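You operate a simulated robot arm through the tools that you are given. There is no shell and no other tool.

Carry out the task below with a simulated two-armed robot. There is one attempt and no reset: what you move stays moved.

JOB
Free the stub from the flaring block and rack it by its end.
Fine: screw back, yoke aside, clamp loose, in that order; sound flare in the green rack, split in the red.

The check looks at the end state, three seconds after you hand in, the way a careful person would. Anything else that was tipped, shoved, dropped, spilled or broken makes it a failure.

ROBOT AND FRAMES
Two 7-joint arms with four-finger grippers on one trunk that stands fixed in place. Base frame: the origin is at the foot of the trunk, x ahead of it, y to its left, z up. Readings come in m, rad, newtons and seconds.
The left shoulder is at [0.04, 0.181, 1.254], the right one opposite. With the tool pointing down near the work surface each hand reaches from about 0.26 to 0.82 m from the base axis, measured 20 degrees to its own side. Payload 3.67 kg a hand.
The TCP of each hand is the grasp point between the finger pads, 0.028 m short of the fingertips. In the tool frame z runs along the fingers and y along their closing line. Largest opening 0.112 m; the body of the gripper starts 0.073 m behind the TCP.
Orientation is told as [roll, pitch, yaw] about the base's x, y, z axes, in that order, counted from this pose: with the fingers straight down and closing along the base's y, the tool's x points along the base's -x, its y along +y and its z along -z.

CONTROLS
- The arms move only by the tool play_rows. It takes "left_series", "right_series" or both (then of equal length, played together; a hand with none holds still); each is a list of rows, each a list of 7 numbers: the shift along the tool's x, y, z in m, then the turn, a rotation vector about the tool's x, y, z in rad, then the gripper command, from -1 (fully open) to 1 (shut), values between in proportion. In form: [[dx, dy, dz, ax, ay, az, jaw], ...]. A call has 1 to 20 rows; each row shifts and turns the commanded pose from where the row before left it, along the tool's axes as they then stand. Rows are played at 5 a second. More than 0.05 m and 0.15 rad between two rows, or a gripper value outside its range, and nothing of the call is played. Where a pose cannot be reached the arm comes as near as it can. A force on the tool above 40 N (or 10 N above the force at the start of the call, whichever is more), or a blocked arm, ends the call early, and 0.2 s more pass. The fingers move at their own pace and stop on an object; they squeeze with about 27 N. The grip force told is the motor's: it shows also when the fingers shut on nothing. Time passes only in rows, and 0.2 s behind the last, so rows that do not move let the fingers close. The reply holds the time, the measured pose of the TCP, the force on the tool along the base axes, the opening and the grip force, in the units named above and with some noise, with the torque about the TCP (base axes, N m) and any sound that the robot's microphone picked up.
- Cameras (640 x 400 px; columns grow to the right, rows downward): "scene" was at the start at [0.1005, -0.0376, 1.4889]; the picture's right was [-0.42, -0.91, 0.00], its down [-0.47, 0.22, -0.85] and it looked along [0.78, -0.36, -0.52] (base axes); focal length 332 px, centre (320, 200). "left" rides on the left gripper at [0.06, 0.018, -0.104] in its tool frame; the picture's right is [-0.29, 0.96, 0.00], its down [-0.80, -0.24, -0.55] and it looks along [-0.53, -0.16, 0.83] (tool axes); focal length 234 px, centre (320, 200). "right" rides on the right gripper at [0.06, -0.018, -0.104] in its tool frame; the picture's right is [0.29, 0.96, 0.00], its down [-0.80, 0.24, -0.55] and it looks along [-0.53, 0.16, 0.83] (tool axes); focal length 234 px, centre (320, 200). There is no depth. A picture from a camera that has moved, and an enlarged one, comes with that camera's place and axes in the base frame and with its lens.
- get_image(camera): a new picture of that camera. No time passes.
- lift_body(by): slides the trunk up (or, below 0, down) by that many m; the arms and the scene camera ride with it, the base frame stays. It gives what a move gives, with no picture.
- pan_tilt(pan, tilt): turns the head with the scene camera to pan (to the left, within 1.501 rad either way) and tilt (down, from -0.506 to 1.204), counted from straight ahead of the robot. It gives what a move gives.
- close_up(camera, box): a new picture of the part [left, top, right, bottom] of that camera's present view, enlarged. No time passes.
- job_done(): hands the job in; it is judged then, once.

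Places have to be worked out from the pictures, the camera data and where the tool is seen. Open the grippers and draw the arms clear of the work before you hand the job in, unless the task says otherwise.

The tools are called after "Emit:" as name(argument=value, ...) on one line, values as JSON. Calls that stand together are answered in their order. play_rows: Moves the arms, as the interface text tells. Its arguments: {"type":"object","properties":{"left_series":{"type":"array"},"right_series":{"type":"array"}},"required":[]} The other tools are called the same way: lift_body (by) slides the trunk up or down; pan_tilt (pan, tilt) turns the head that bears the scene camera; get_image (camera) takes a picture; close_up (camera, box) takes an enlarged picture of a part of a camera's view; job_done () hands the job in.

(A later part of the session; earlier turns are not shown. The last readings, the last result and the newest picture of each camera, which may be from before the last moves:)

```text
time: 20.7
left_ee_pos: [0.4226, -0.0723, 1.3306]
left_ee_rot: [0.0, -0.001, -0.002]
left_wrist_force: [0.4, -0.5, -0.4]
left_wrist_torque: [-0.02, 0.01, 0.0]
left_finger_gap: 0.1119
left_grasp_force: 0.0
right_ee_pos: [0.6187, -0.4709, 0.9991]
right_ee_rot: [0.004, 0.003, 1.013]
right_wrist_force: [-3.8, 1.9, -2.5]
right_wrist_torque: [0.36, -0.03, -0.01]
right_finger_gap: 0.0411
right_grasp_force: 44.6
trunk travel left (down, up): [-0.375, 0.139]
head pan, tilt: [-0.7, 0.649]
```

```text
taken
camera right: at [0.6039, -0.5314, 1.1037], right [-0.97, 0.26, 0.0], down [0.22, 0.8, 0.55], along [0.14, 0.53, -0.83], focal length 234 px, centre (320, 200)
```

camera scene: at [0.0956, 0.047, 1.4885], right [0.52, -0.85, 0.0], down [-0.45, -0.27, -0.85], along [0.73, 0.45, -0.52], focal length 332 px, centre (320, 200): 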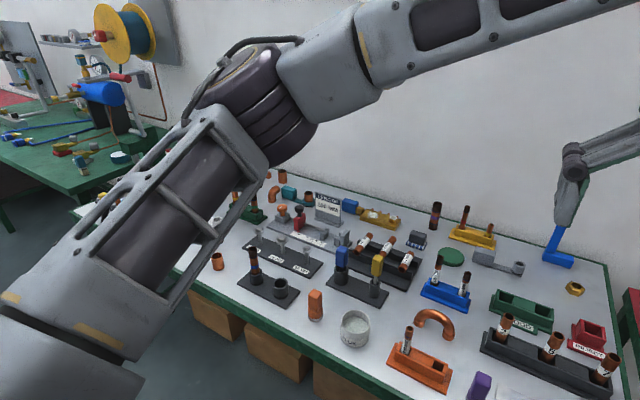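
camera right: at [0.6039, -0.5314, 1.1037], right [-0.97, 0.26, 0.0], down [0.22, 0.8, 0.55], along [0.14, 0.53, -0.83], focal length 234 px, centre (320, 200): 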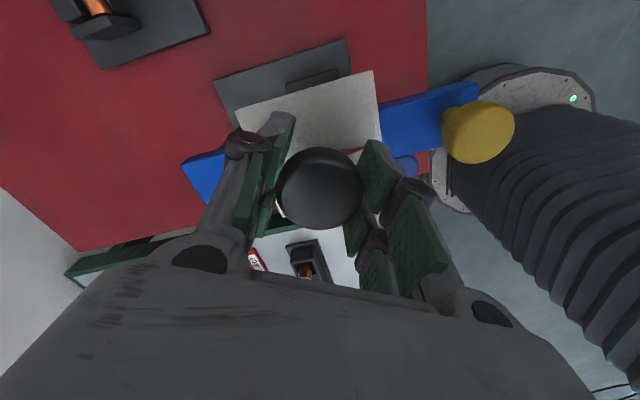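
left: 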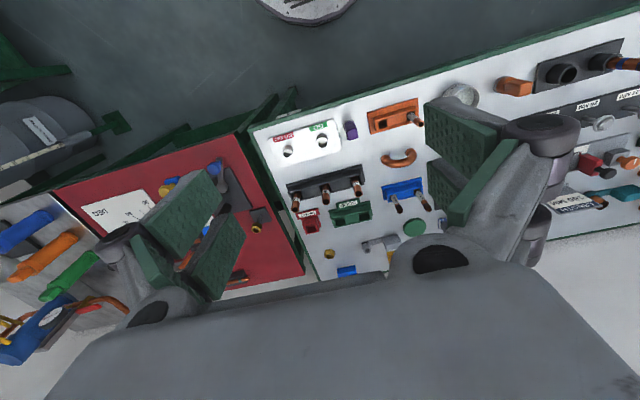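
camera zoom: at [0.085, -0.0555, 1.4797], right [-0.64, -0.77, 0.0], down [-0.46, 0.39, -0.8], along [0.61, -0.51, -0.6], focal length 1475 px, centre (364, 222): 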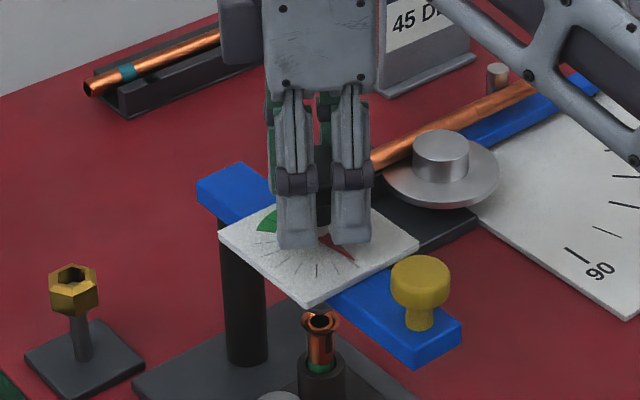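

Forces are now near zero. I turn another 0.3 rad toward the last tick, watching torque.

Emit:
play_rows(right_series=[[0, 0, 0, 0, 0, -0.1, 1], [0, 0, 0, 0, 0, -0.1, 1], [0, 0, 0, 0, 0, -0.1, 1], [0, 0, 0, 0, 0, 0, 1]])

Emit:
close_up(camera="scene", box=[280, 180, 340, 240])

Emit:
get_image(camera="right")

```text
time: 21.7
left_ee_pos: [0.4221, -0.0713, 1.3302]
left_ee_rot: [0.001, 0.001, 0.0]
left_wrist_force: [-0.7, -0.4, 0.2]
left_wrist_torque: [0.0, 0.01, -0.03]
left_finger_gap: 0.112
left_grasp_force: 0.0
right_ee_pos: [0.6208, -0.4726, 1.0002]
right_ee_rot: [0.001, 0.0, 1.315]
right_wrist_force: [-8.3, -0.2, -10.0]
right_wrist_torque: [-0.06, -0.04, -0.54]
right_finger_gap: 0.0408
right_grasp_force: 44.7
trunk travel left (down, up): [-0.375, 0.139]
head pan, tilt: [-0.7, 0.649]
```

```text
6.67 times, centred on (310, 210) of scene
camera zoom: at [0.0852, -0.0566, 1.4796], right [-0.64, -0.76, 0.0], down [-0.46, 0.39, -0.8], along [0.61, -0.51, -0.61], focal length 2212 px, centre (387, 133)
```

zoom: 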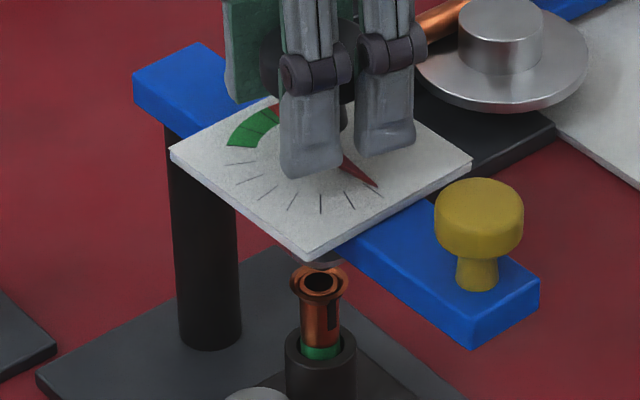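

```text
taken
camera right: at [0.6228, -0.5348, 1.104], right [-1.0, -0.04, 0.0], down [-0.03, 0.83, 0.55], along [-0.02, 0.55, -0.83], focal length 234 px, centre (320, 200)
```

right: 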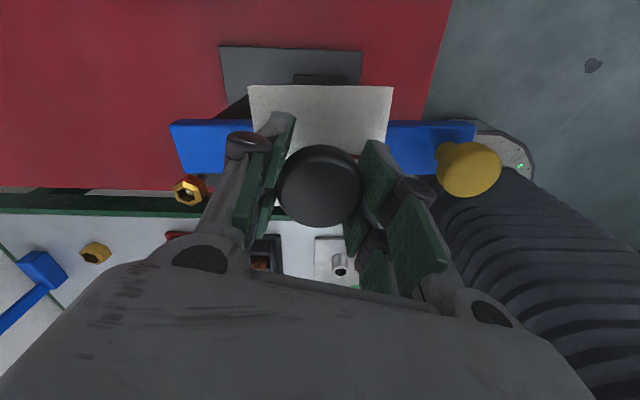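

Torque −0.54 N·m: the screw reached its stop at the last tick, fully back, and the cone is well clear of the flare. I open only partly (yellow knob is nearby) and lift straight up.

Emit:
play_rows(right_series=[[0, 0, 0, 0, 0, 0, -0.2], [0, 0, 0, 0, 0, 0, -0.2], [0, 0, -0.02, 0, 0, 0, -0.2], [0, 0, -0.03, 0, 0, 0, -0.2], [0, 0, -0.04, 0, 0, 0, -0.2], [0, 0, -0.04, 0, 0, 0, -0.2], [0, 0, 0, 0, 0, 0, -0.2]])

Emit:
get_image(camera="right")

Emit:
close_up(camera="scene", box=[230, 150, 380, 280])

```text
time: 23.3
left_ee_pos: [0.4243, -0.0704, 1.3309]
left_ee_rot: [0.001, 0.0, -0.001]
left_wrist_force: [-0.3, -0.2, 0.9]
left_wrist_torque: [0.01, -0.02, 0.01]
left_finger_gap: 0.112
left_grasp_force: 0.1
right_ee_pos: [0.6205, -0.4722, 1.1308]
right_ee_rot: [0.001, 0.0, 1.311]
right_wrist_force: [0.0, -0.2, 0.0]
right_wrist_torque: [0.02, 0.02, 0.0]
right_finger_gap: 0.067
right_grasp_force: 0.2
trunk travel left (down, up): [-0.375, 0.139]
head pan, tilt: [-0.7, 0.649]
```

```text
taken
camera right: at [0.6231, -0.5348, 1.2346], right [-1.0, -0.03, 0.0], down [-0.03, 0.83, 0.55], along [-0.02, 0.55, -0.83], focal length 234 px, centre (320, 200)
```

right: 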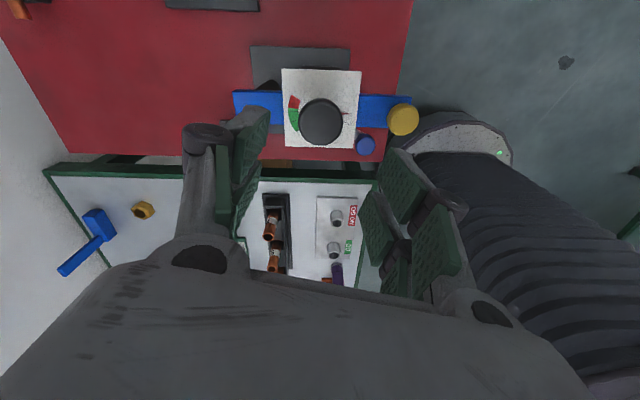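

```text
3.08 times, centred on (305, 215) of scene
camera zoom: at [0.086, -0.0561, 1.4796], right [-0.64, -0.76, 0.0], down [-0.46, 0.39, -0.8], along [0.61, -0.51, -0.61], focal length 1021 px, centre (366, 154)
```

zoom: 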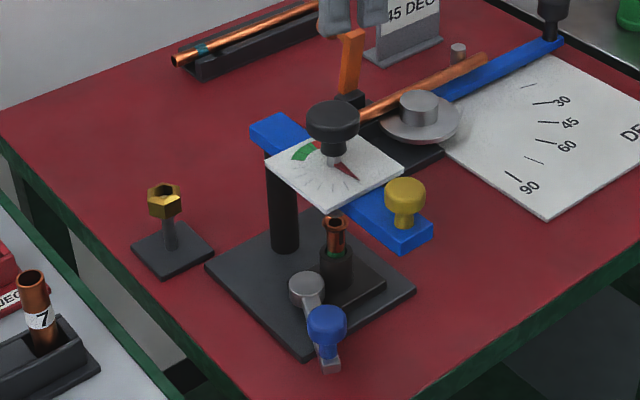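

The screw is back (pointer on the far tick). I need the yoke pivot's position; I enlarge the right camera's view of the yoke.

Emit:
close_up(camera="right", box=[220, 40, 430, 170])

Emit:
close_up(camera="scene", box=[270, 175, 340, 265])

```text
3.05 times, centred on (325, 105) of right
camera zoom: at [0.6231, -0.5348, 1.2346], right [-1.0, -0.03, 0.0], down [-0.03, 0.83, 0.55], along [-0.02, 0.55, -0.83], focal length 714 px, centre (305, 490)
```

zoom: 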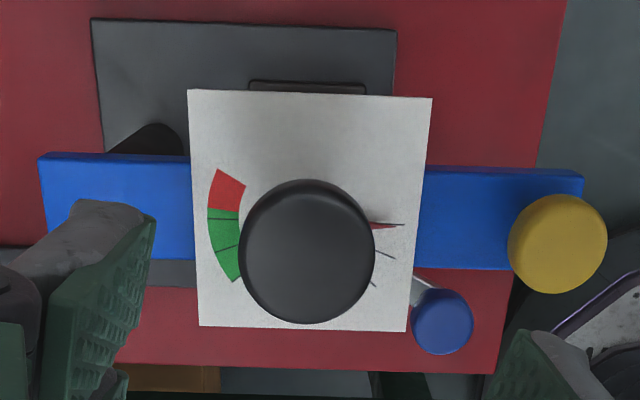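

```text
4.44 times, centred on (305, 220) of scene
camera zoom: at [0.086, -0.0561, 1.4796], right [-0.64, -0.76, 0.0], down [-0.46, 0.39, -0.8], along [0.61, -0.51, -0.61], focal length 1475 px, centre (387, 111)
```

zoom: 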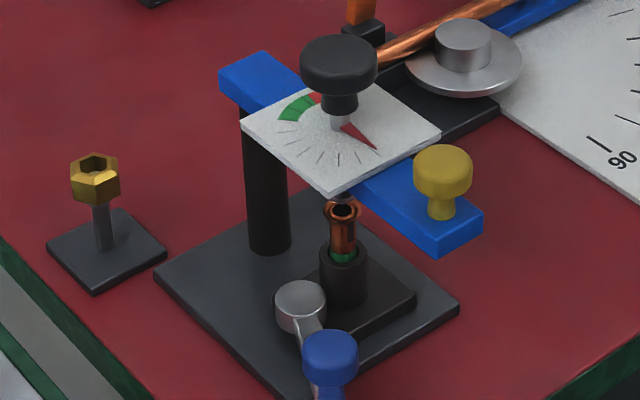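

Pivot ≈ [0.70,-0.470], yellow knob ≈ [0.5295,-0.470], disc z ≈ 0.966–0.977. I turn the right hand to yaw 0 and move over the yellow knob.

Emit:
play_rows(right_series=[[0, 0, 0, 0, 0, 0.1457, -0.4], [0, 0, 0, 0, 0, 0.1457, -0.4], [0, 0, 0, 0, 0, 0.1457, -0.4], [0, 0, 0, 0, 0, 0.1457, -0.4], [0, 0, 0, 0, 0, 0.1457, -0.4], [0, 0, 0, 0, 0, 0.1457, -0.4], [0, 0, 0, 0, 0, 0.1457, -0.4], [0, 0, 0, 0, 0, 0.1457, -0.4], [0, 0, 0, 0, 0, 0.1457, -0.4], [0.045, 0.001, 0, 0, 0, 0, -0.4], [0.046, 0.001, 0, 0, 0, 0, -0.4], [0, 0, 0.04, 0, 0, 0, -0.4], [0, 0, 0.04, 0, 0, 0, -0.4], [0, 0, 0, 0, 0, 0, -0.4]])

Emit:
get_image(camera="right")

Emit:
close_up(camera="scene", box=[260, 150, 380, 265])

```text
time: 26.3
left_ee_pos: [0.4223, -0.0707, 1.3316]
left_ee_rot: [0.0, 0.0, -0.001]
left_wrist_force: [0.0, 0.1, -0.9]
left_wrist_torque: [-0.01, -0.01, -0.04]
left_finger_gap: 0.112
left_grasp_force: 0.1
right_ee_pos: [0.5274, -0.4694, 1.0527]
right_ee_rot: [-0.001, 0.0, -0.001]
right_wrist_force: [0.9, 0.5, 0.5]
right_wrist_torque: [-0.02, 0.0, 0.02]
right_finger_gap: 0.0781
right_grasp_force: 0.1
trunk travel left (down, up): [-0.375, 0.139]
head pan, tilt: [-0.7, 0.649]
```

```text
taken
camera right: at [0.4682, -0.4872, 1.1561], right [-0.29, 0.96, 0.0], down [0.8, 0.24, 0.55], along [0.53, 0.16, -0.83], focal length 234 px, centre (320, 200)
```

right: 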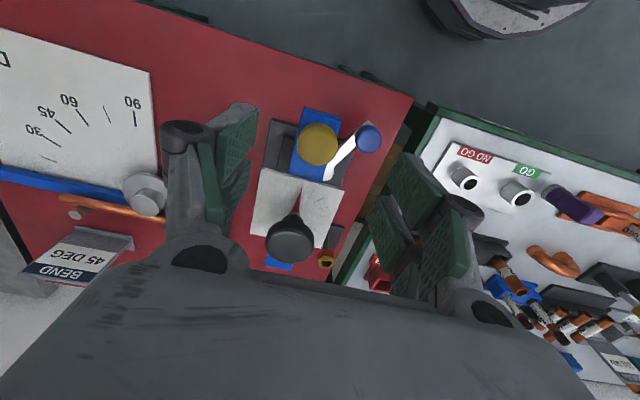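

```text
3.48 times, centred on (320, 208) of scene
camera zoom: at [0.0846, -0.0552, 1.4798], right [-0.64, -0.76, 0.0], down [-0.46, 0.39, -0.8], along [0.61, -0.51, -0.6], focal length 1154 px, centre (320, 174)
```

zoom: 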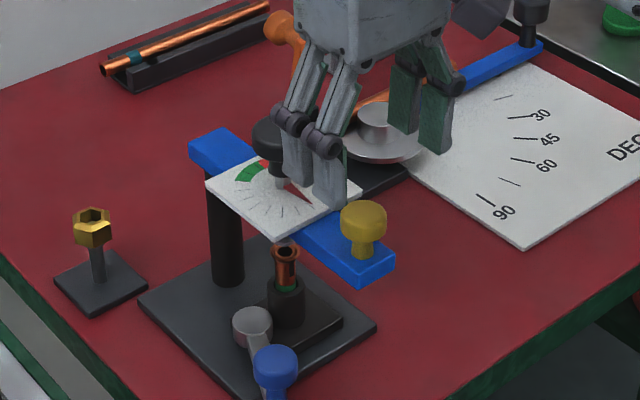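

Yellow knob measured at ≈[0.532,-0.470]; I correct by 4 mm, descend to z≈0.982 and close.

Emit:
play_rows(right_series=[[-0.004, -0.001, 0.03, 0, 0, 0, -0.4], [0, 0, 0.03, 0, 0, 0, -0.4], [0, 0, 0.011, 0, 0, 0, -0.4], [0, 0, 0, 0, 0, 0, 1], [0, 0, 0, 0, 0, 0, 1], [0, 0, 0, 0, 0, 0, 1]])

Emit:
close_up(camera="scene", box=[260, 150, 380, 265])

Emit:
get_image(camera="right")

```text
time: 27.7
left_ee_pos: [0.4226, -0.0712, 1.3308]
left_ee_rot: [-0.001, 0.0, 0.0]
left_wrist_force: [-0.3, -0.6, -0.2]
left_wrist_torque: [0.0, -0.01, -0.01]
left_finger_gap: 0.112
left_grasp_force: 0.0
right_ee_pos: [0.5338, -0.4714, 0.9804]
right_ee_rot: [0.0, 0.0, 0.0]
right_wrist_force: [-1.0, 0.4, -2.4]
right_wrist_torque: [0.0, -0.22, -0.05]
right_finger_gap: 0.0294
right_grasp_force: 45.5
trunk travel left (down, up): [-0.375, 0.139]
head pan, tilt: [-0.7, 0.649]
```

```text
3.48 times, centred on (320, 208) of scene
camera zoom: at [0.0855, -0.0558, 1.4797], right [-0.64, -0.76, 0.0], down [-0.46, 0.39, -0.8], along [0.61, -0.51, -0.6], focal length 1154 px, centre (320, 174)
```

zoom: 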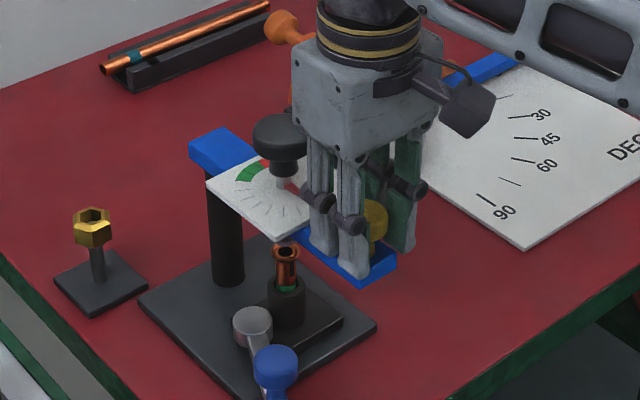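

```text
taken
camera right: at [0.4741, -0.4893, 1.0844], right [-0.29, 0.96, 0.0], down [0.8, 0.24, 0.55], along [0.53, 0.16, -0.83], focal length 234 px, centre (320, 200)
```

right: 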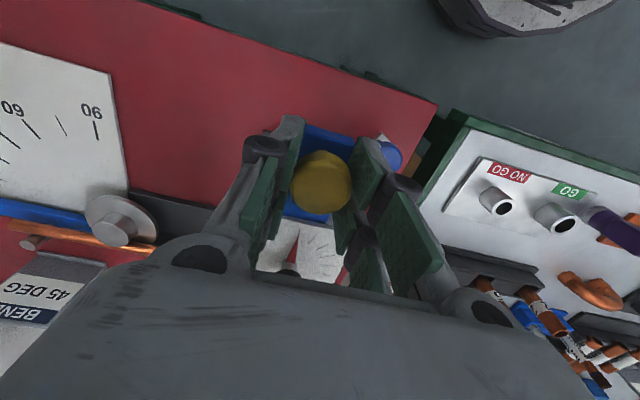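

The yellow knob is gripped. I try a small arc swing toward +y (left) about the pivot and watch the force.

Emit:
play_rows(right_series=[[-0.0001, 0.005, 0, 0, 0, 0.03, 1], [-0.0001, 0.005, 0, 0, 0, 0.03, 1], [0, 0, 0, 0, 0, 0, 1]])

Emit:
close_up(camera="scene", box=[260, 150, 380, 265])

```text
time: 28.6
left_ee_pos: [0.4222, -0.0705, 1.3326]
left_ee_rot: [0.002, 0.0, 0.004]
left_wrist_force: [-0.3, 1.1, 0.0]
left_wrist_torque: [-0.01, 0.0, 0.03]
left_finger_gap: 0.112
left_grasp_force: 0.1
right_ee_pos: [0.5327, -0.4702, 0.9801]
right_ee_rot: [-0.018, 0.003, -0.072]
right_wrist_force: [-15.2, -28.9, -5.6]
right_wrist_torque: [-0.12, -0.58, 0.09]
right_finger_gap: 0.029
right_grasp_force: 45.5
trunk travel left (down, up): [-0.375, 0.139]
head pan, tilt: [-0.7, 0.649]
stopped in row 3 (right hand): the force on the tool passed its limit at 42 N (the readings are from after the stop); the commanded pose is now the measured one
```

```text
3.48 times, centred on (320, 208) of scene
camera zoom: at [0.0835, -0.0581, 1.4796], right [-0.64, -0.76, 0.0], down [-0.46, 0.39, -0.8], along [0.61, -0.51, -0.6], focal length 1154 px, centre (320, 174)
```

zoom: 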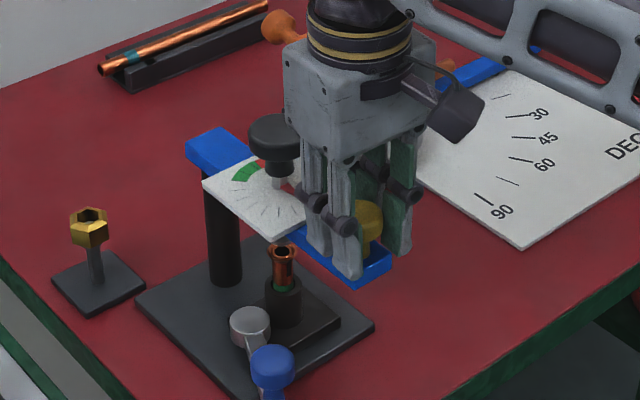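

Blocked to the left (−29 N), so the yoke swings the other way. I relax and test toward −y.

Emit:
play_rows(right_series=[[0, -0.003, 0, -0.018, 0, -0.07, 1], [0, -0.004, 0, 0, 0, -0.03, 1], [0, -0.005, 0, 0, 0, -0.03, 1], [0, 0, 0, 0, 0, 0, 1]])

Emit:
close_up(camera="scene", box=[260, 150, 380, 265])

```text
time: 29.6
left_ee_pos: [0.4212, -0.0693, 1.3317]
left_ee_rot: [-0.001, -0.003, 0.005]
left_wrist_force: [0.6, 0.2, -0.1]
left_wrist_torque: [0.01, -0.02, 0.0]
left_finger_gap: 0.1124
left_grasp_force: 0.1
right_ee_pos: [0.5331, -0.474, 0.9812]
right_ee_rot: [0.011, 0.003, 0.07]
right_wrist_force: [-25.2, 7.7, -18.0]
right_wrist_torque: [0.26, -0.02, 0.82]
right_finger_gap: 0.0287
right_grasp_force: 45.0
trunk travel left (down, up): [-0.375, 0.139]
head pan, tilt: [-0.7, 0.649]
```

```text
3.48 times, centred on (320, 208) of scene
camera zoom: at [0.0831, -0.0555, 1.4797], right [-0.64, -0.77, 0.0], down [-0.46, 0.39, -0.8], along [0.61, -0.51, -0.6], focal length 1154 px, centre (320, 174)
```

zoom: 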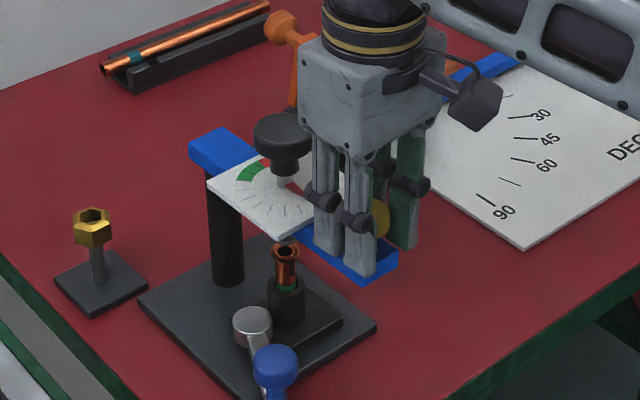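

Forces in x/torque come from turning a tight grip. I loosen the fingers so they just cage the knob, and read forces again.

Emit:
play_rows(right_series=[[0, 0, 0, 0, 0, 0, 0.2], [0, 0, 0, 0, 0, 0, 0.2], [0, 0, 0, 0, 0, 0, 0.2]])

Emit:
close_up(camera="scene", box=[260, 150, 380, 265])

Emit:
get_image(camera="right")

```text
time: 30.4
left_ee_pos: [0.4243, -0.0685, 1.3309]
left_ee_rot: [0.001, 0.001, 0.002]
left_wrist_force: [0.1, 0.0, -0.1]
left_wrist_torque: [0.0, -0.01, 0.05]
left_finger_gap: 0.1119
left_grasp_force: 0.1
right_ee_pos: [0.5348, -0.4764, 0.9822]
right_ee_rot: [0.007, -0.003, 0.065]
right_wrist_force: [0.5, -0.4, -0.6]
right_wrist_torque: [-0.02, 0.03, -0.02]
right_finger_gap: 0.0447
right_grasp_force: 0.0
trunk travel left (down, up): [-0.375, 0.139]
head pan, tilt: [-0.7, 0.649]
```

```text
3.48 times, centred on (320, 208) of scene
camera zoom: at [0.0859, -0.0555, 1.4797], right [-0.64, -0.77, 0.0], down [-0.46, 0.39, -0.8], along [0.61, -0.51, -0.6], focal length 1154 px, centre (320, 174)
```

zoom: 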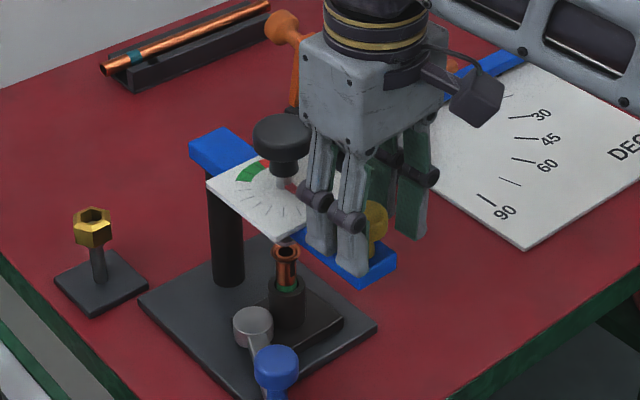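

```text
taken
camera right: at [0.477, -0.499, 1.086], right [-0.35, 0.94, 0.01], down [0.78, 0.29, 0.56], along [0.52, 0.2, -0.83], focal length 234 px, centre (320, 200)
```

right: 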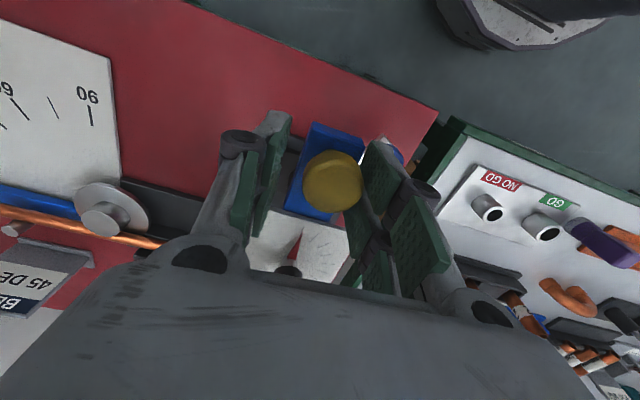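

Caged now with no force, yoke not yet moved. I push slowly toward −y and watch force and picture.

Emit:
play_rows(right_series=[[0, -0.004, 0, 0, 0, 0, 0.2], [0, -0.004, 0, 0, 0, 0, 0.2], [0, -0.004, 0, 0, 0, 0, 0.2], [0, 0, 0, 0, 0, 0, 0.2]])

Emit:
close_up(camera="scene", box=[260, 150, 380, 265])

Emit:
get_image(camera="right")

```text
time: 31.4
left_ee_pos: [0.4222, -0.0666, 1.332]
left_ee_rot: [-0.001, 0.0, 0.001]
left_wrist_force: [0.6, 0.3, -0.1]
left_wrist_torque: [0.02, -0.02, 0.0]
left_finger_gap: 0.1118
left_grasp_force: 0.1
right_ee_pos: [0.536, -0.4879, 0.9814]
right_ee_rot: [0.008, 0.0, 0.065]
right_wrist_force: [-1.6, 2.6, -1.4]
right_wrist_torque: [-0.03, 0.01, 0.04]
right_finger_gap: 0.0461
right_grasp_force: 0.8
trunk travel left (down, up): [-0.375, 0.139]
head pan, tilt: [-0.7, 0.649]
```

```text
3.48 times, centred on (320, 208) of scene
camera zoom: at [0.0852, -0.0552, 1.4797], right [-0.64, -0.76, 0.0], down [-0.46, 0.39, -0.8], along [0.61, -0.51, -0.6], focal length 1154 px, centre (320, 174)
```

zoom: 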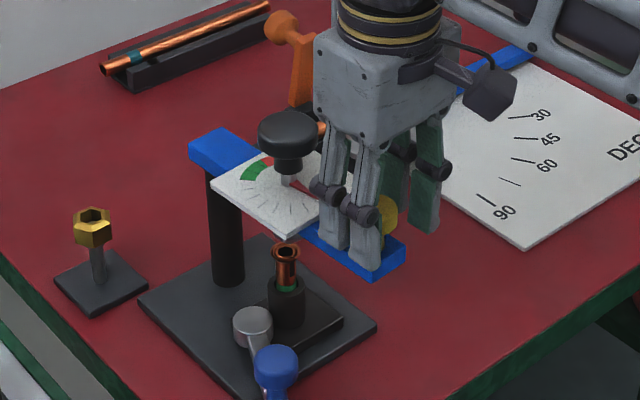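

```text
taken
camera right: at [0.4768, -0.5109, 1.0853], right [-0.35, 0.94, 0.01], down [0.78, 0.29, 0.56], along [0.52, 0.2, -0.83], focal length 234 px, centre (320, 200)
```

right: 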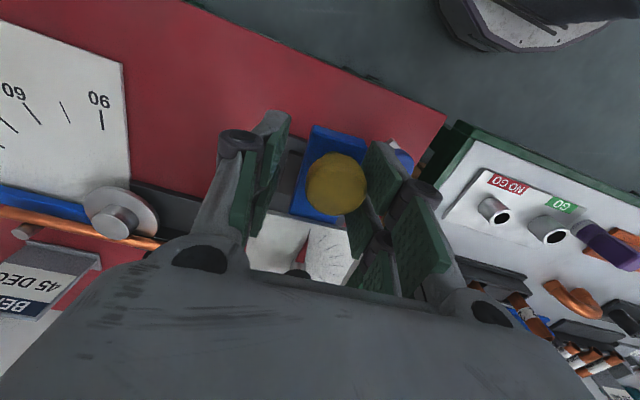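

It moves freely to the right (2.6 N). I continue along the arc, turning the hand with the yoke.

Emit:
play_rows(right_series=[[-0.0008, -0.0167, 0, 0, 0, -0.1, 0.2], [-0.0008, -0.0167, 0, 0, 0, -0.1, 0.2], [-0.0008, -0.0167, 0, 0, 0, -0.1, 0.2], [-0.0008, -0.0167, 0, 0, 0, -0.1, 0.2], [0, 0, 0, 0, 0, 0, 0.2]])

Emit:
close_up(camera="scene", box=[260, 140, 400, 265])

Emit:
get_image(camera="right")

```text
time: 32.6
left_ee_pos: [0.423, -0.0689, 1.3313]
left_ee_rot: [-0.001, 0.001, 0.001]
left_wrist_force: [-0.3, 0.5, 0.1]
left_wrist_torque: [0.01, 0.01, -0.01]
left_finger_gap: 0.1121
left_grasp_force: 0.0
right_ee_pos: [0.5536, -0.5522, 0.9817]
right_ee_rot: [0.007, -0.004, 0.462]
right_wrist_force: [-0.8, 0.9, 0.5]
right_wrist_torque: [-0.01, 0.01, 0.01]
right_finger_gap: 0.0451
right_grasp_force: 0.2
trunk travel left (down, up): [-0.375, 0.139]
head pan, tilt: [-0.7, 0.649]
```

```text
3.20 times, centred on (330, 202) of scene
camera zoom: at [0.0852, -0.0555, 1.4797], right [-0.64, -0.76, 0.0], down [-0.46, 0.39, -0.8], along [0.61, -0.51, -0.6], focal length 1062 px, centre (288, 192)
```

zoom: 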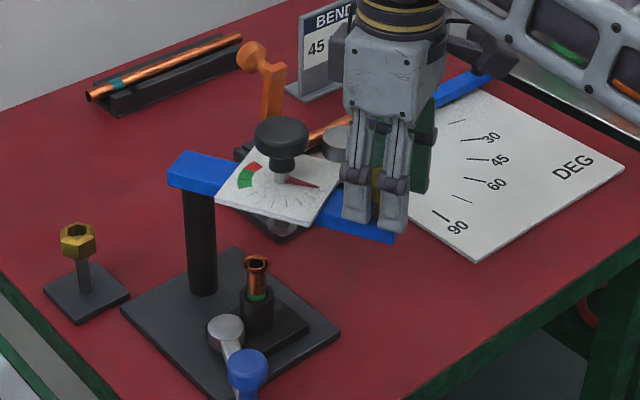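

```text
taken
camera right: at [0.5074, -0.5959, 1.085], right [-0.69, 0.73, 0.01], down [0.6, 0.57, 0.56], along [0.4, 0.39, -0.83], focal length 234 px, centre (320, 200)
```

right: 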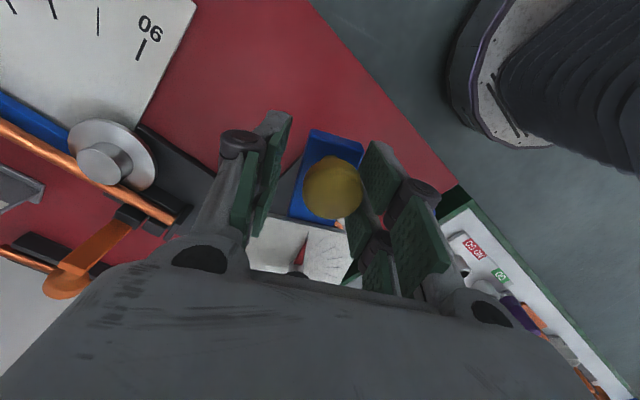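

Swing at ~27°, smooth. I continue.

Emit:
play_rows(right_series=[[-0.0008, -0.0167, 0, 0, 0, -0.1, 0.2], [-0.0008, -0.0167, 0, 0, 0, -0.1, 0.2], [-0.0008, -0.0167, 0, 0, 0, -0.1, 0.2], [-0.0008, -0.0167, 0, 0, 0, -0.1, 0.2], [0, 0, 0, 0, 0, 0, 0.2]])

Emit:
close_up(camera="scene", box=[260, 140, 400, 265])

Emit:
get_image(camera="right")

```text
time: 33.8
left_ee_pos: [0.4224, -0.0691, 1.3317]
left_ee_rot: [-0.001, 0.001, 0.0]
left_wrist_force: [0.3, 0.1, 0.1]
left_wrist_torque: [0.03, 0.01, 0.01]
left_finger_gap: 0.1119
left_grasp_force: 0.1
right_ee_pos: [0.5934, -0.6045, 0.9808]
right_ee_rot: [0.007, -0.006, 0.865]
right_wrist_force: [-0.3, 0.3, -0.2]
right_wrist_torque: [0.0, -0.03, 0.05]
right_finger_gap: 0.0448
right_grasp_force: 0.1
trunk travel left (down, up): [-0.375, 0.139]
head pan, tilt: [-0.7, 0.649]
```

```text
3.20 times, centred on (330, 202) of scene
camera zoom: at [0.085, -0.0558, 1.4797], right [-0.64, -0.76, 0.0], down [-0.46, 0.39, -0.8], along [0.61, -0.51, -0.6], focal length 1062 px, centre (288, 192)
```

zoom: 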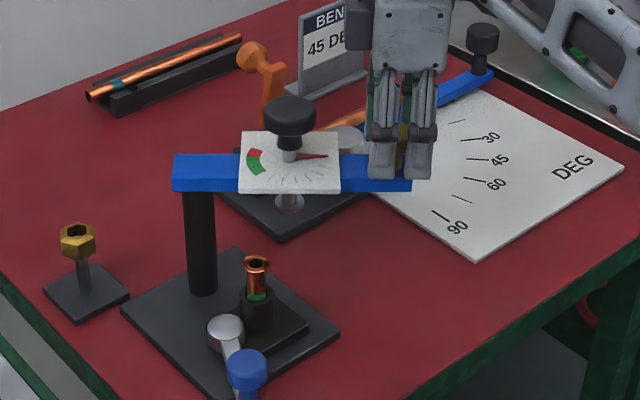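

```text
taken
camera right: at [0.5688, -0.6632, 1.084], right [-0.92, 0.4, 0.0], down [0.33, 0.76, 0.56], along [0.22, 0.51, -0.83], focal length 234 px, centre (320, 200)
```

right: 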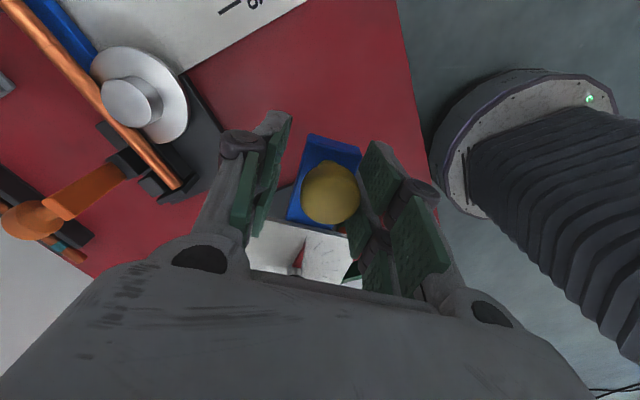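

~50° now. Obstacles (hub z≈0.89, orange ball [0.85,-0.65]) stay clear; I swing further.

Emit:
play_rows(right_series=[[-0.0008, -0.0167, 0, 0, 0, -0.1, 0.2], [-0.0008, -0.0167, 0, 0, 0, -0.1, 0.2], [-0.0008, -0.0167, 0, 0, 0, -0.1, 0.2], [-0.0008, -0.0167, 0, 0, 0, -0.1, 0.2], [0, 0, 0, 0, 0, 0, 0.2]])

Emit:
close_up(camera="scene", box=[260, 140, 400, 265])

Emit:
get_image(camera="right")

```text
time: 35.0
left_ee_pos: [0.4222, -0.0684, 1.3317]
left_ee_rot: [-0.001, 0.001, 0.003]
left_wrist_force: [0.1, -0.1, 0.4]
left_wrist_torque: [-0.01, -0.03, 0.01]
left_finger_gap: 0.1119
left_grasp_force: 0.1
right_ee_pos: [0.6501, -0.6363, 0.9795]
right_ee_rot: [0.004, -0.01, 1.264]
right_wrist_force: [-10.2, 6.9, -4.0]
right_wrist_torque: [-0.01, -0.02, -0.05]
right_finger_gap: 0.0504
right_grasp_force: 5.0
trunk travel left (down, up): [-0.375, 0.139]
head pan, tilt: [-0.7, 0.649]
```

```text
3.20 times, centred on (330, 202) of scene
camera zoom: at [0.0838, -0.0554, 1.4798], right [-0.64, -0.76, 0.0], down [-0.46, 0.39, -0.8], along [0.61, -0.51, -0.6], focal length 1062 px, centre (288, 192)
```

zoom: 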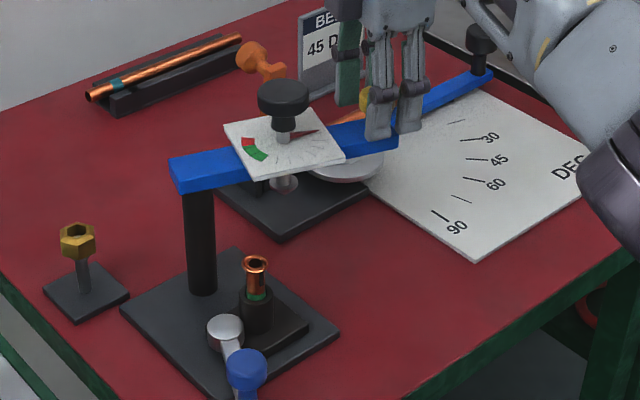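

```text
taken
camera right: at [0.6498, -0.7001, 1.0836], right [-1.0, 0.01, 0.0], down [0.01, 0.83, 0.56], along [0.01, 0.56, -0.83], focal length 234 px, centre (320, 200)
```

right: 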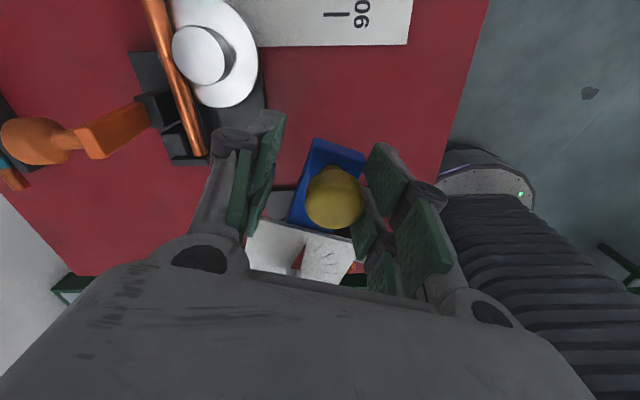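

The yoke has reached its stop at about 60° (12 N opposing). I center the fingers on the knob, open and lift away, then look.

Emit:
play_rows(right_series=[[0, 0.006, 0, 0, 0, 0, 0.1], [0, 0.001, 0, 0, 0, 0, -0.3], [0, 0, 0, 0, 0, 0, -0.3], [0, 0, -0.03, 0, 0, 0, -0.3], [0, 0, -0.04, 0, 0, 0, -0.3], [0, 0, -0.04, 0, 0, 0, -0.3], [0, 0, 0, 0, 0, 0, -0.3]])

Emit:
get_image(camera="right")

Emit:
close_up(camera="scene", box=[240, 140, 400, 290])

```text
time: 36.6
left_ee_pos: [0.4238, -0.0693, 1.3307]
left_ee_rot: [0.002, 0.002, 0.001]
left_wrist_force: [-0.7, 0.0, 0.8]
left_wrist_torque: [0.01, -0.03, 0.01]
left_finger_gap: 0.1123
left_grasp_force: 0.1
right_ee_pos: [0.6438, -0.6352, 1.091]
right_ee_rot: [0.003, -0.01, 1.263]
right_wrist_force: [0.4, 0.3, 0.6]
right_wrist_torque: [0.03, 0.01, 0.0]
right_finger_gap: 0.073
right_grasp_force: 0.0
trunk travel left (down, up): [-0.375, 0.139]
head pan, tilt: [-0.7, 0.649]
```

```text
taken
camera right: at [0.6439, -0.6984, 1.1936], right [-1.0, 0.01, 0.0], down [0.01, 0.83, 0.56], along [0.01, 0.56, -0.83], focal length 234 px, centre (320, 200)
```

right: 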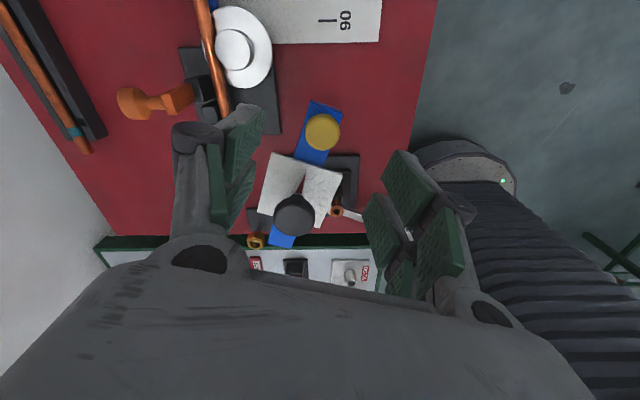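

```text
2.67 times, centred on (320, 215) of scene
camera zoom: at [0.0855, -0.0561, 1.4797], right [-0.64, -0.76, 0.0], down [-0.46, 0.39, -0.8], along [0.61, -0.51, -0.6], focal length 885 px, centre (320, 160)
```

zoom: 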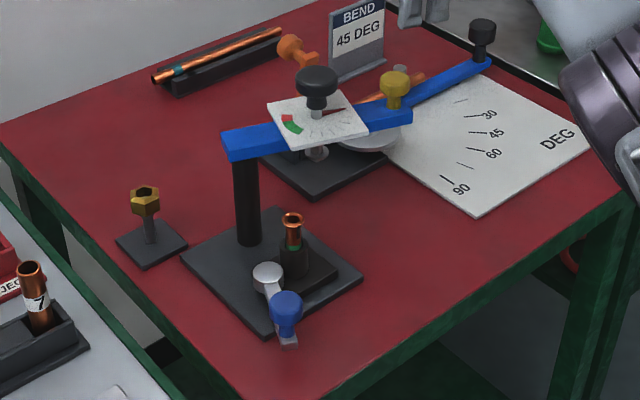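

Yoke is aside and stays. Now I inspect the flare end closely.

Emit:
close_up(camera="scene", box=[298, 215, 322, 240])

Emit:
close_up(camera="right", box=[315, 195, 365, 230])

```text
16.00 times, centred on (310, 228) of scene
camera zoom: at [0.0855, -0.0561, 1.4797], right [-0.64, -0.76, 0.0], down [-0.46, 0.39, -0.8], along [0.61, -0.51, -0.6], focal length 5309 px, centre (480, -240)
```

zoom: 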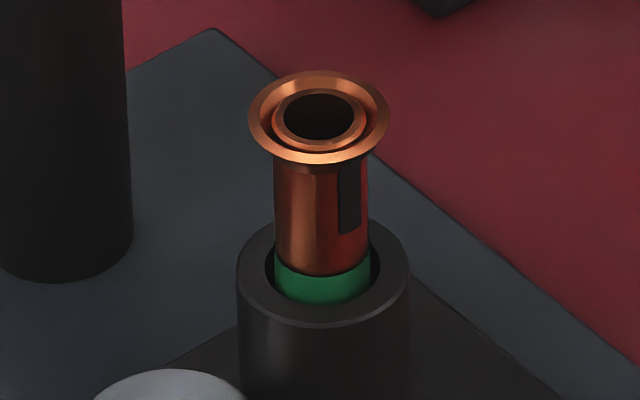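

```text
11.43 times, centred on (340, 212) of right
camera zoom: at [0.6439, -0.6984, 1.1936], right [-1.0, 0.01, 0.0], down [0.01, 0.83, 0.56], along [0.01, 0.56, -0.83], focal length 2676 px, centre (91, 57)
```

zoom: 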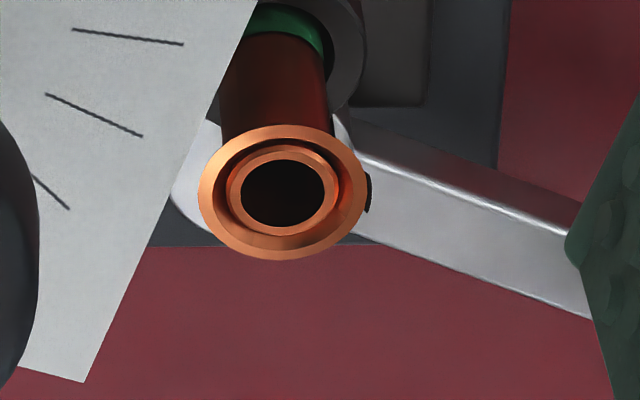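

The ring looks complete from these two views but a dark strip hangs beneath the rim on the robot side. I move the right hand's camera to look at the stub from the robot side at a lower angle.

Emit:
play_rows(right_series=[[0, 0, -0.03, 0, 0, 0, -0.3], [0, 0, 0, 0, 0, 0.1403, -0.3], [0, 0, 0, 0, 0, 0.1403, -0.3], [0, 0, 0, 0, 0, 0.1403, -0.3], [0, 0, 0, 0, 0, 0.1403, -0.3], [0, 0, 0, 0, 0, 0.1403, -0.3], [0, 0, 0, 0, 0, 0.1403, -0.3], [0, 0, 0, 0, 0, 0.1403, -0.3], [0, 0, 0, 0, 0, 0.1403, -0.3], [0, 0, 0, 0, 0, 0.1403, -0.3], [0.0258, 0.029, 0.008, 0, 0, 0, -0.3], [0.0258, 0.029, 0.008, 0, 0, 0, -0.3], [0.0258, 0.029, 0.008, 0, 0, 0, -0.3], [0.0258, 0.029, 0.008, 0, 0, 0, -0.3], [0.0258, 0.029, 0.008, 0, 0, 0, -0.3], [0, 0, 0, 0, 0, 0, -0.3]])

Emit:
get_image(camera="right")

```text
time: 40.0
left_ee_pos: [0.4234, -0.0683, 1.3321]
left_ee_rot: [-0.001, -0.001, 0.002]
left_wrist_force: [-0.1, 0.0, 0.7]
left_wrist_torque: [0.0, 0.0, 0.04]
left_finger_gap: 0.1121
left_grasp_force: 0.0
right_ee_pos: [0.5161, -0.4924, 1.0806]
right_ee_rot: [0.008, 0.0, 0.002]
right_wrist_force: [0.2, -0.5, 0.0]
right_wrist_torque: [-0.01, 0.01, -0.02]
right_finger_gap: 0.073
right_grasp_force: 0.0
trunk travel left (down, up): [-0.375, 0.139]
head pan, tilt: [-0.7, 0.649]
```

```text
taken
camera right: at [0.4565, -0.5106, 1.1844], right [-0.29, 0.96, 0.01], down [0.8, 0.24, 0.56], along [0.53, 0.17, -0.83], focal length 234 px, centre (320, 200)
```

right: 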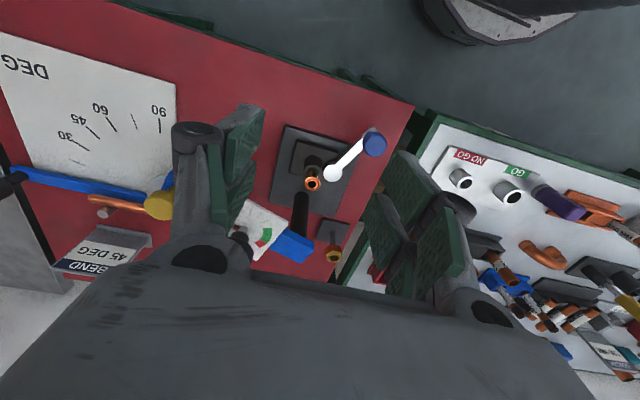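

Now I descend a bit and tilt the hand forward so its camera looks flatter at the stub.

Emit:
play_rows(right_series=[[0, 0, 0.04, 0, 0, 0, -0.3], [0, 0, 0.04, 0, 0, 0, -0.3], [0, 0, 0, 0, -0.12, 0, -0.3], [0, 0, 0, 0, -0.12, 0, -0.3], [0, 0, 0, 0, -0.12, 0, -0.3], [0, 0, 0, 0, -0.12, 0, -0.3], [0, 0, 0, 0, 0, 0, -0.3]])

Emit:
get_image(camera="right")

```text
time: 41.6
left_ee_pos: [0.4236, -0.0679, 1.3312]
left_ee_rot: [-0.001, -0.001, 0.001]
left_wrist_force: [1.3, 0.5, 0.0]
left_wrist_torque: [-0.02, 0.02, -0.01]
left_finger_gap: 0.1121
left_grasp_force: 0.1
right_ee_pos: [0.5163, -0.4902, 1.0015]
right_ee_rot: [0.011, -0.482, -0.004]
right_wrist_force: [0.9, -0.8, -0.4]
right_wrist_torque: [0.01, 0.0, 0.0]
right_finger_gap: 0.073
right_grasp_force: 0.1
trunk travel left (down, up): [-0.375, 0.139]
head pan, tilt: [-0.7, 0.649]
```

```text
taken
camera right: at [0.415, -0.5091, 1.0659], right [-0.26, 0.96, -0.13], down [0.45, 0.23, 0.86], along [0.86, 0.16, -0.49], focal length 234 px, centre (320, 200)
```

right: 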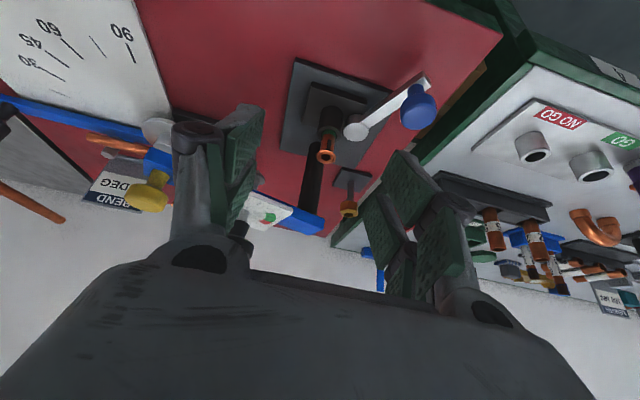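

Emit:
close_up(camera="right", box=[300, 95, 360, 175])

Emit:
close_up(camera="right", box=[312, 130, 342, 170])

```text
5.00 times, centred on (330, 135) of right
camera zoom: at [0.415, -0.5091, 1.0659], right [-0.26, 0.96, -0.13], down [0.45, 0.23, 0.86], along [0.86, 0.16, -0.49], focal length 1171 px, centre (270, 525)
```

zoom: 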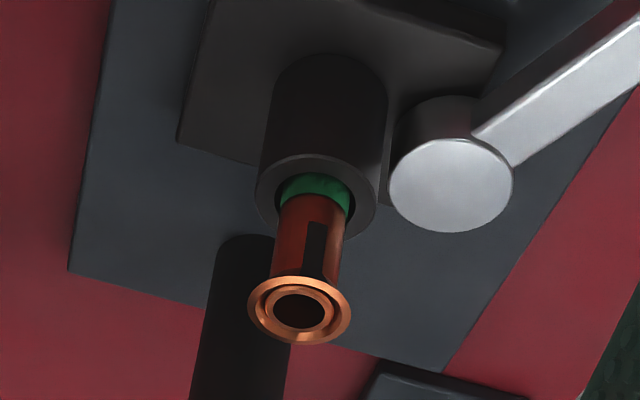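

```text
10.00 times, centred on (327, 150) of right
camera zoom: at [0.415, -0.5091, 1.0659], right [-0.26, 0.96, -0.13], down [0.45, 0.23, 0.86], along [0.86, 0.16, -0.49], focal length 2342 px, centre (250, 700)
```

zoom: 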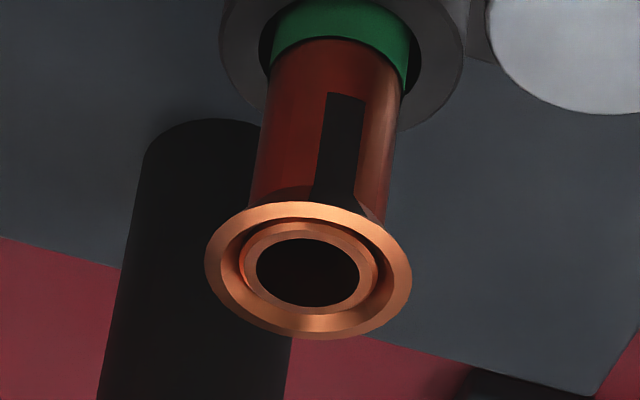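

I zoom further on the rim and the dark strip.

Emit:
close_up(camera="right", box=[320, 142, 336, 156])

Emit:
close_up(camera="scene", box=[304, 217, 317, 227])

```text
16.00 times, centred on (328, 149) of right
camera zoom: at [0.415, -0.5091, 1.0659], right [-0.26, 0.96, -0.13], down [0.45, 0.23, 0.86], along [0.86, 0.16, -0.49], focal length 3747 px, centre (192, 1016)
```

zoom: 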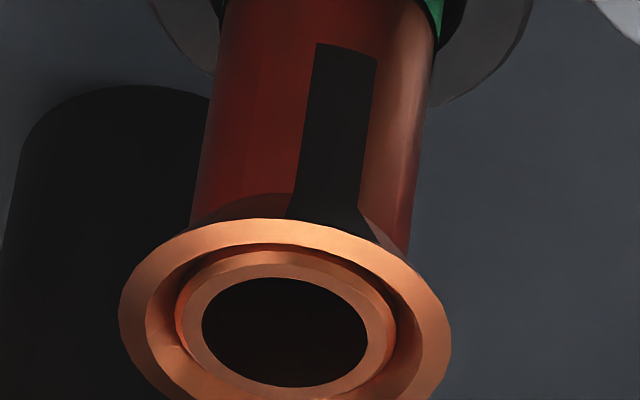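

```text
16.00 times, centred on (310, 222) of scene
camera zoom: at [0.0859, -0.0554, 1.4797], right [-0.64, -0.76, 0.0], down [-0.46, 0.39, -0.8], along [0.61, -0.51, -0.6], focal length 5309 px, centre (472, -152)
```

zoom: 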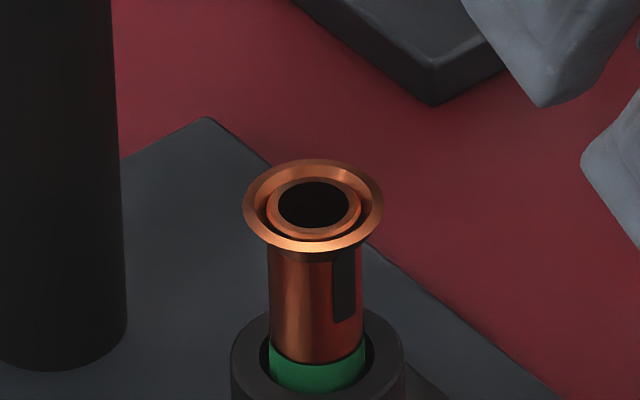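

The dark strip fans out under the flare lip like a split. To compare, I look at the other stubs and the racks on the white bench.

Emit:
pan_tilt(pan=-0.25, tilt=0.75)

Emit:
get_image(camera="scene")

Emit:
close_up(camera="scene", box=[150, 130, 310, 230])

```text
time: 42.5
left_ee_pos: [0.4236, -0.0678, 1.3321]
left_ee_rot: [0.001, 0.001, 0.003]
left_wrist_force: [0.4, 0.1, 0.2]
left_wrist_torque: [-0.01, 0.01, 0.0]
left_finger_gap: 0.1119
left_grasp_force: 0.0
right_ee_pos: [0.5154, -0.4908, 1.001]
right_ee_rot: [0.009, -0.479, -0.002]
right_wrist_force: [0.8, 0.6, 0.5]
right_wrist_torque: [0.04, -0.01, -0.02]
right_finger_gap: 0.073
right_grasp_force: 0.0
trunk travel left (down, up): [-0.375, 0.139]
head pan, tilt: [-0.25, 0.75]
```

```text
taken
camera scene: at [0.099, -0.0205, 1.4712], right [-0.25, -0.97, 0.0], down [-0.66, 0.17, -0.73], along [0.71, -0.18, -0.68], focal length 332 px, centre (320, 200)
```

scene: 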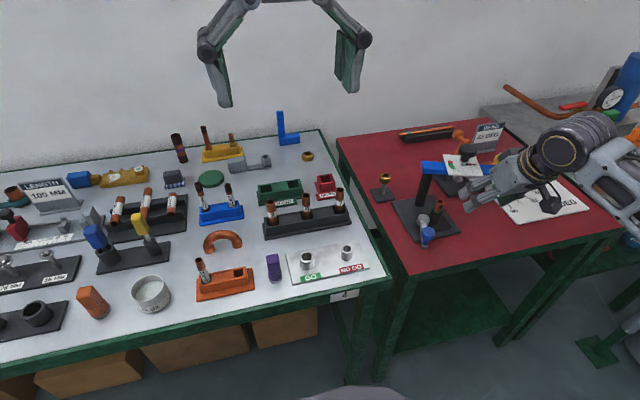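

```text
4.00 times, centred on (230, 180) of scene
camera zoom: at [0.099, -0.0205, 1.4712], right [-0.25, -0.97, 0.0], down [-0.66, 0.17, -0.73], along [0.71, -0.18, -0.68], focal length 1327 px, centre (680, 280)
```

zoom: 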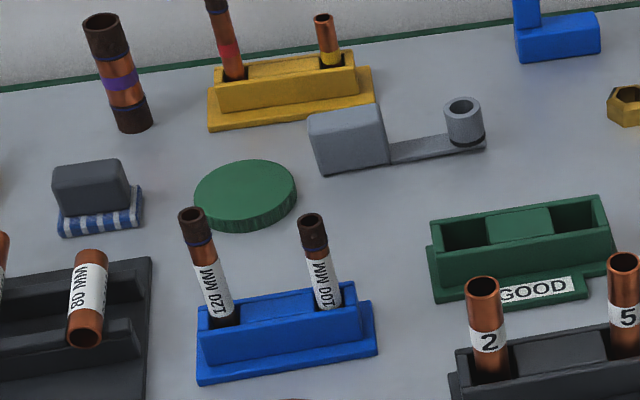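

Emit:
close_up(camera="scene", box=[250, 160, 370, 240])

Emit:
close_up(camera="scene", box=[190, 180, 310, 300])

Emit:
close_up(camera="scene", box=[370, 150, 470, 260])

```text
5.00 times, centred on (310, 200) of scene
camera zoom: at [0.099, -0.0205, 1.4712], right [-0.25, -0.97, 0.0], down [-0.66, 0.17, -0.73], along [0.71, -0.18, -0.68], focal length 1659 px, centre (370, 200)
```

zoom: 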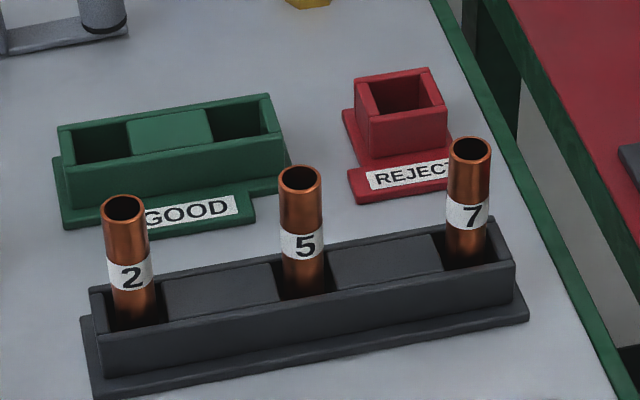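

```text
3.33 times, centred on (250, 240) of scene
camera zoom: at [0.099, -0.0205, 1.4712], right [-0.25, -0.97, 0.0], down [-0.66, 0.17, -0.73], along [0.71, -0.18, -0.68], focal length 1106 px, centre (553, 67)
```

zoom: 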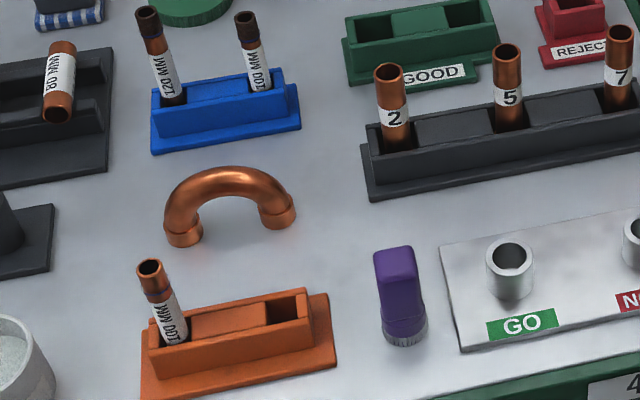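

```text
3.64 times, centred on (420, 205) of scene
camera zoom: at [0.099, -0.0205, 1.4712], right [-0.25, -0.97, 0.0], down [-0.66, 0.17, -0.73], along [0.71, -0.18, -0.68], focal length 1207 px, centre (-44, 182)
```

zoom: 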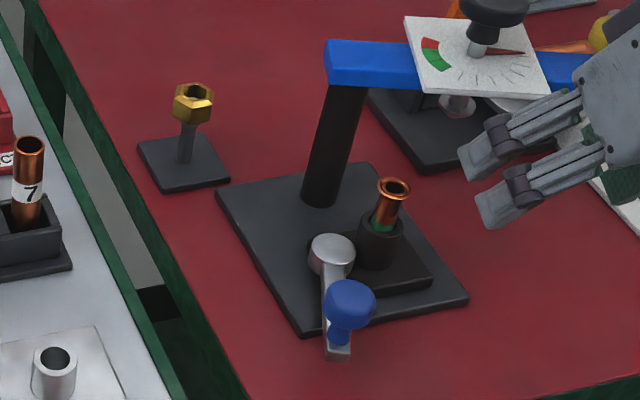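

I zoom the stub again from this slightly different view.

Emit:
close_up(camera="scene", box=[424, 192, 448, 222])

```text
13.33 times, centred on (436, 207) of scene
camera zoom: at [0.099, -0.0205, 1.4712], right [-0.25, -0.97, 0.0], down [-0.66, 0.17, -0.73], along [0.71, -0.18, -0.68], focal length 4424 px, centre (-1227, 107)
```

zoom: 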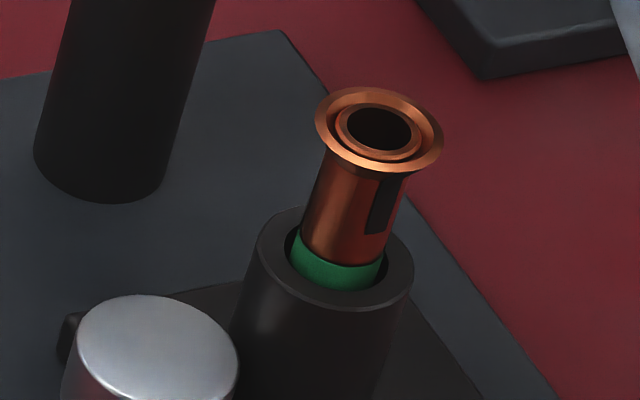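

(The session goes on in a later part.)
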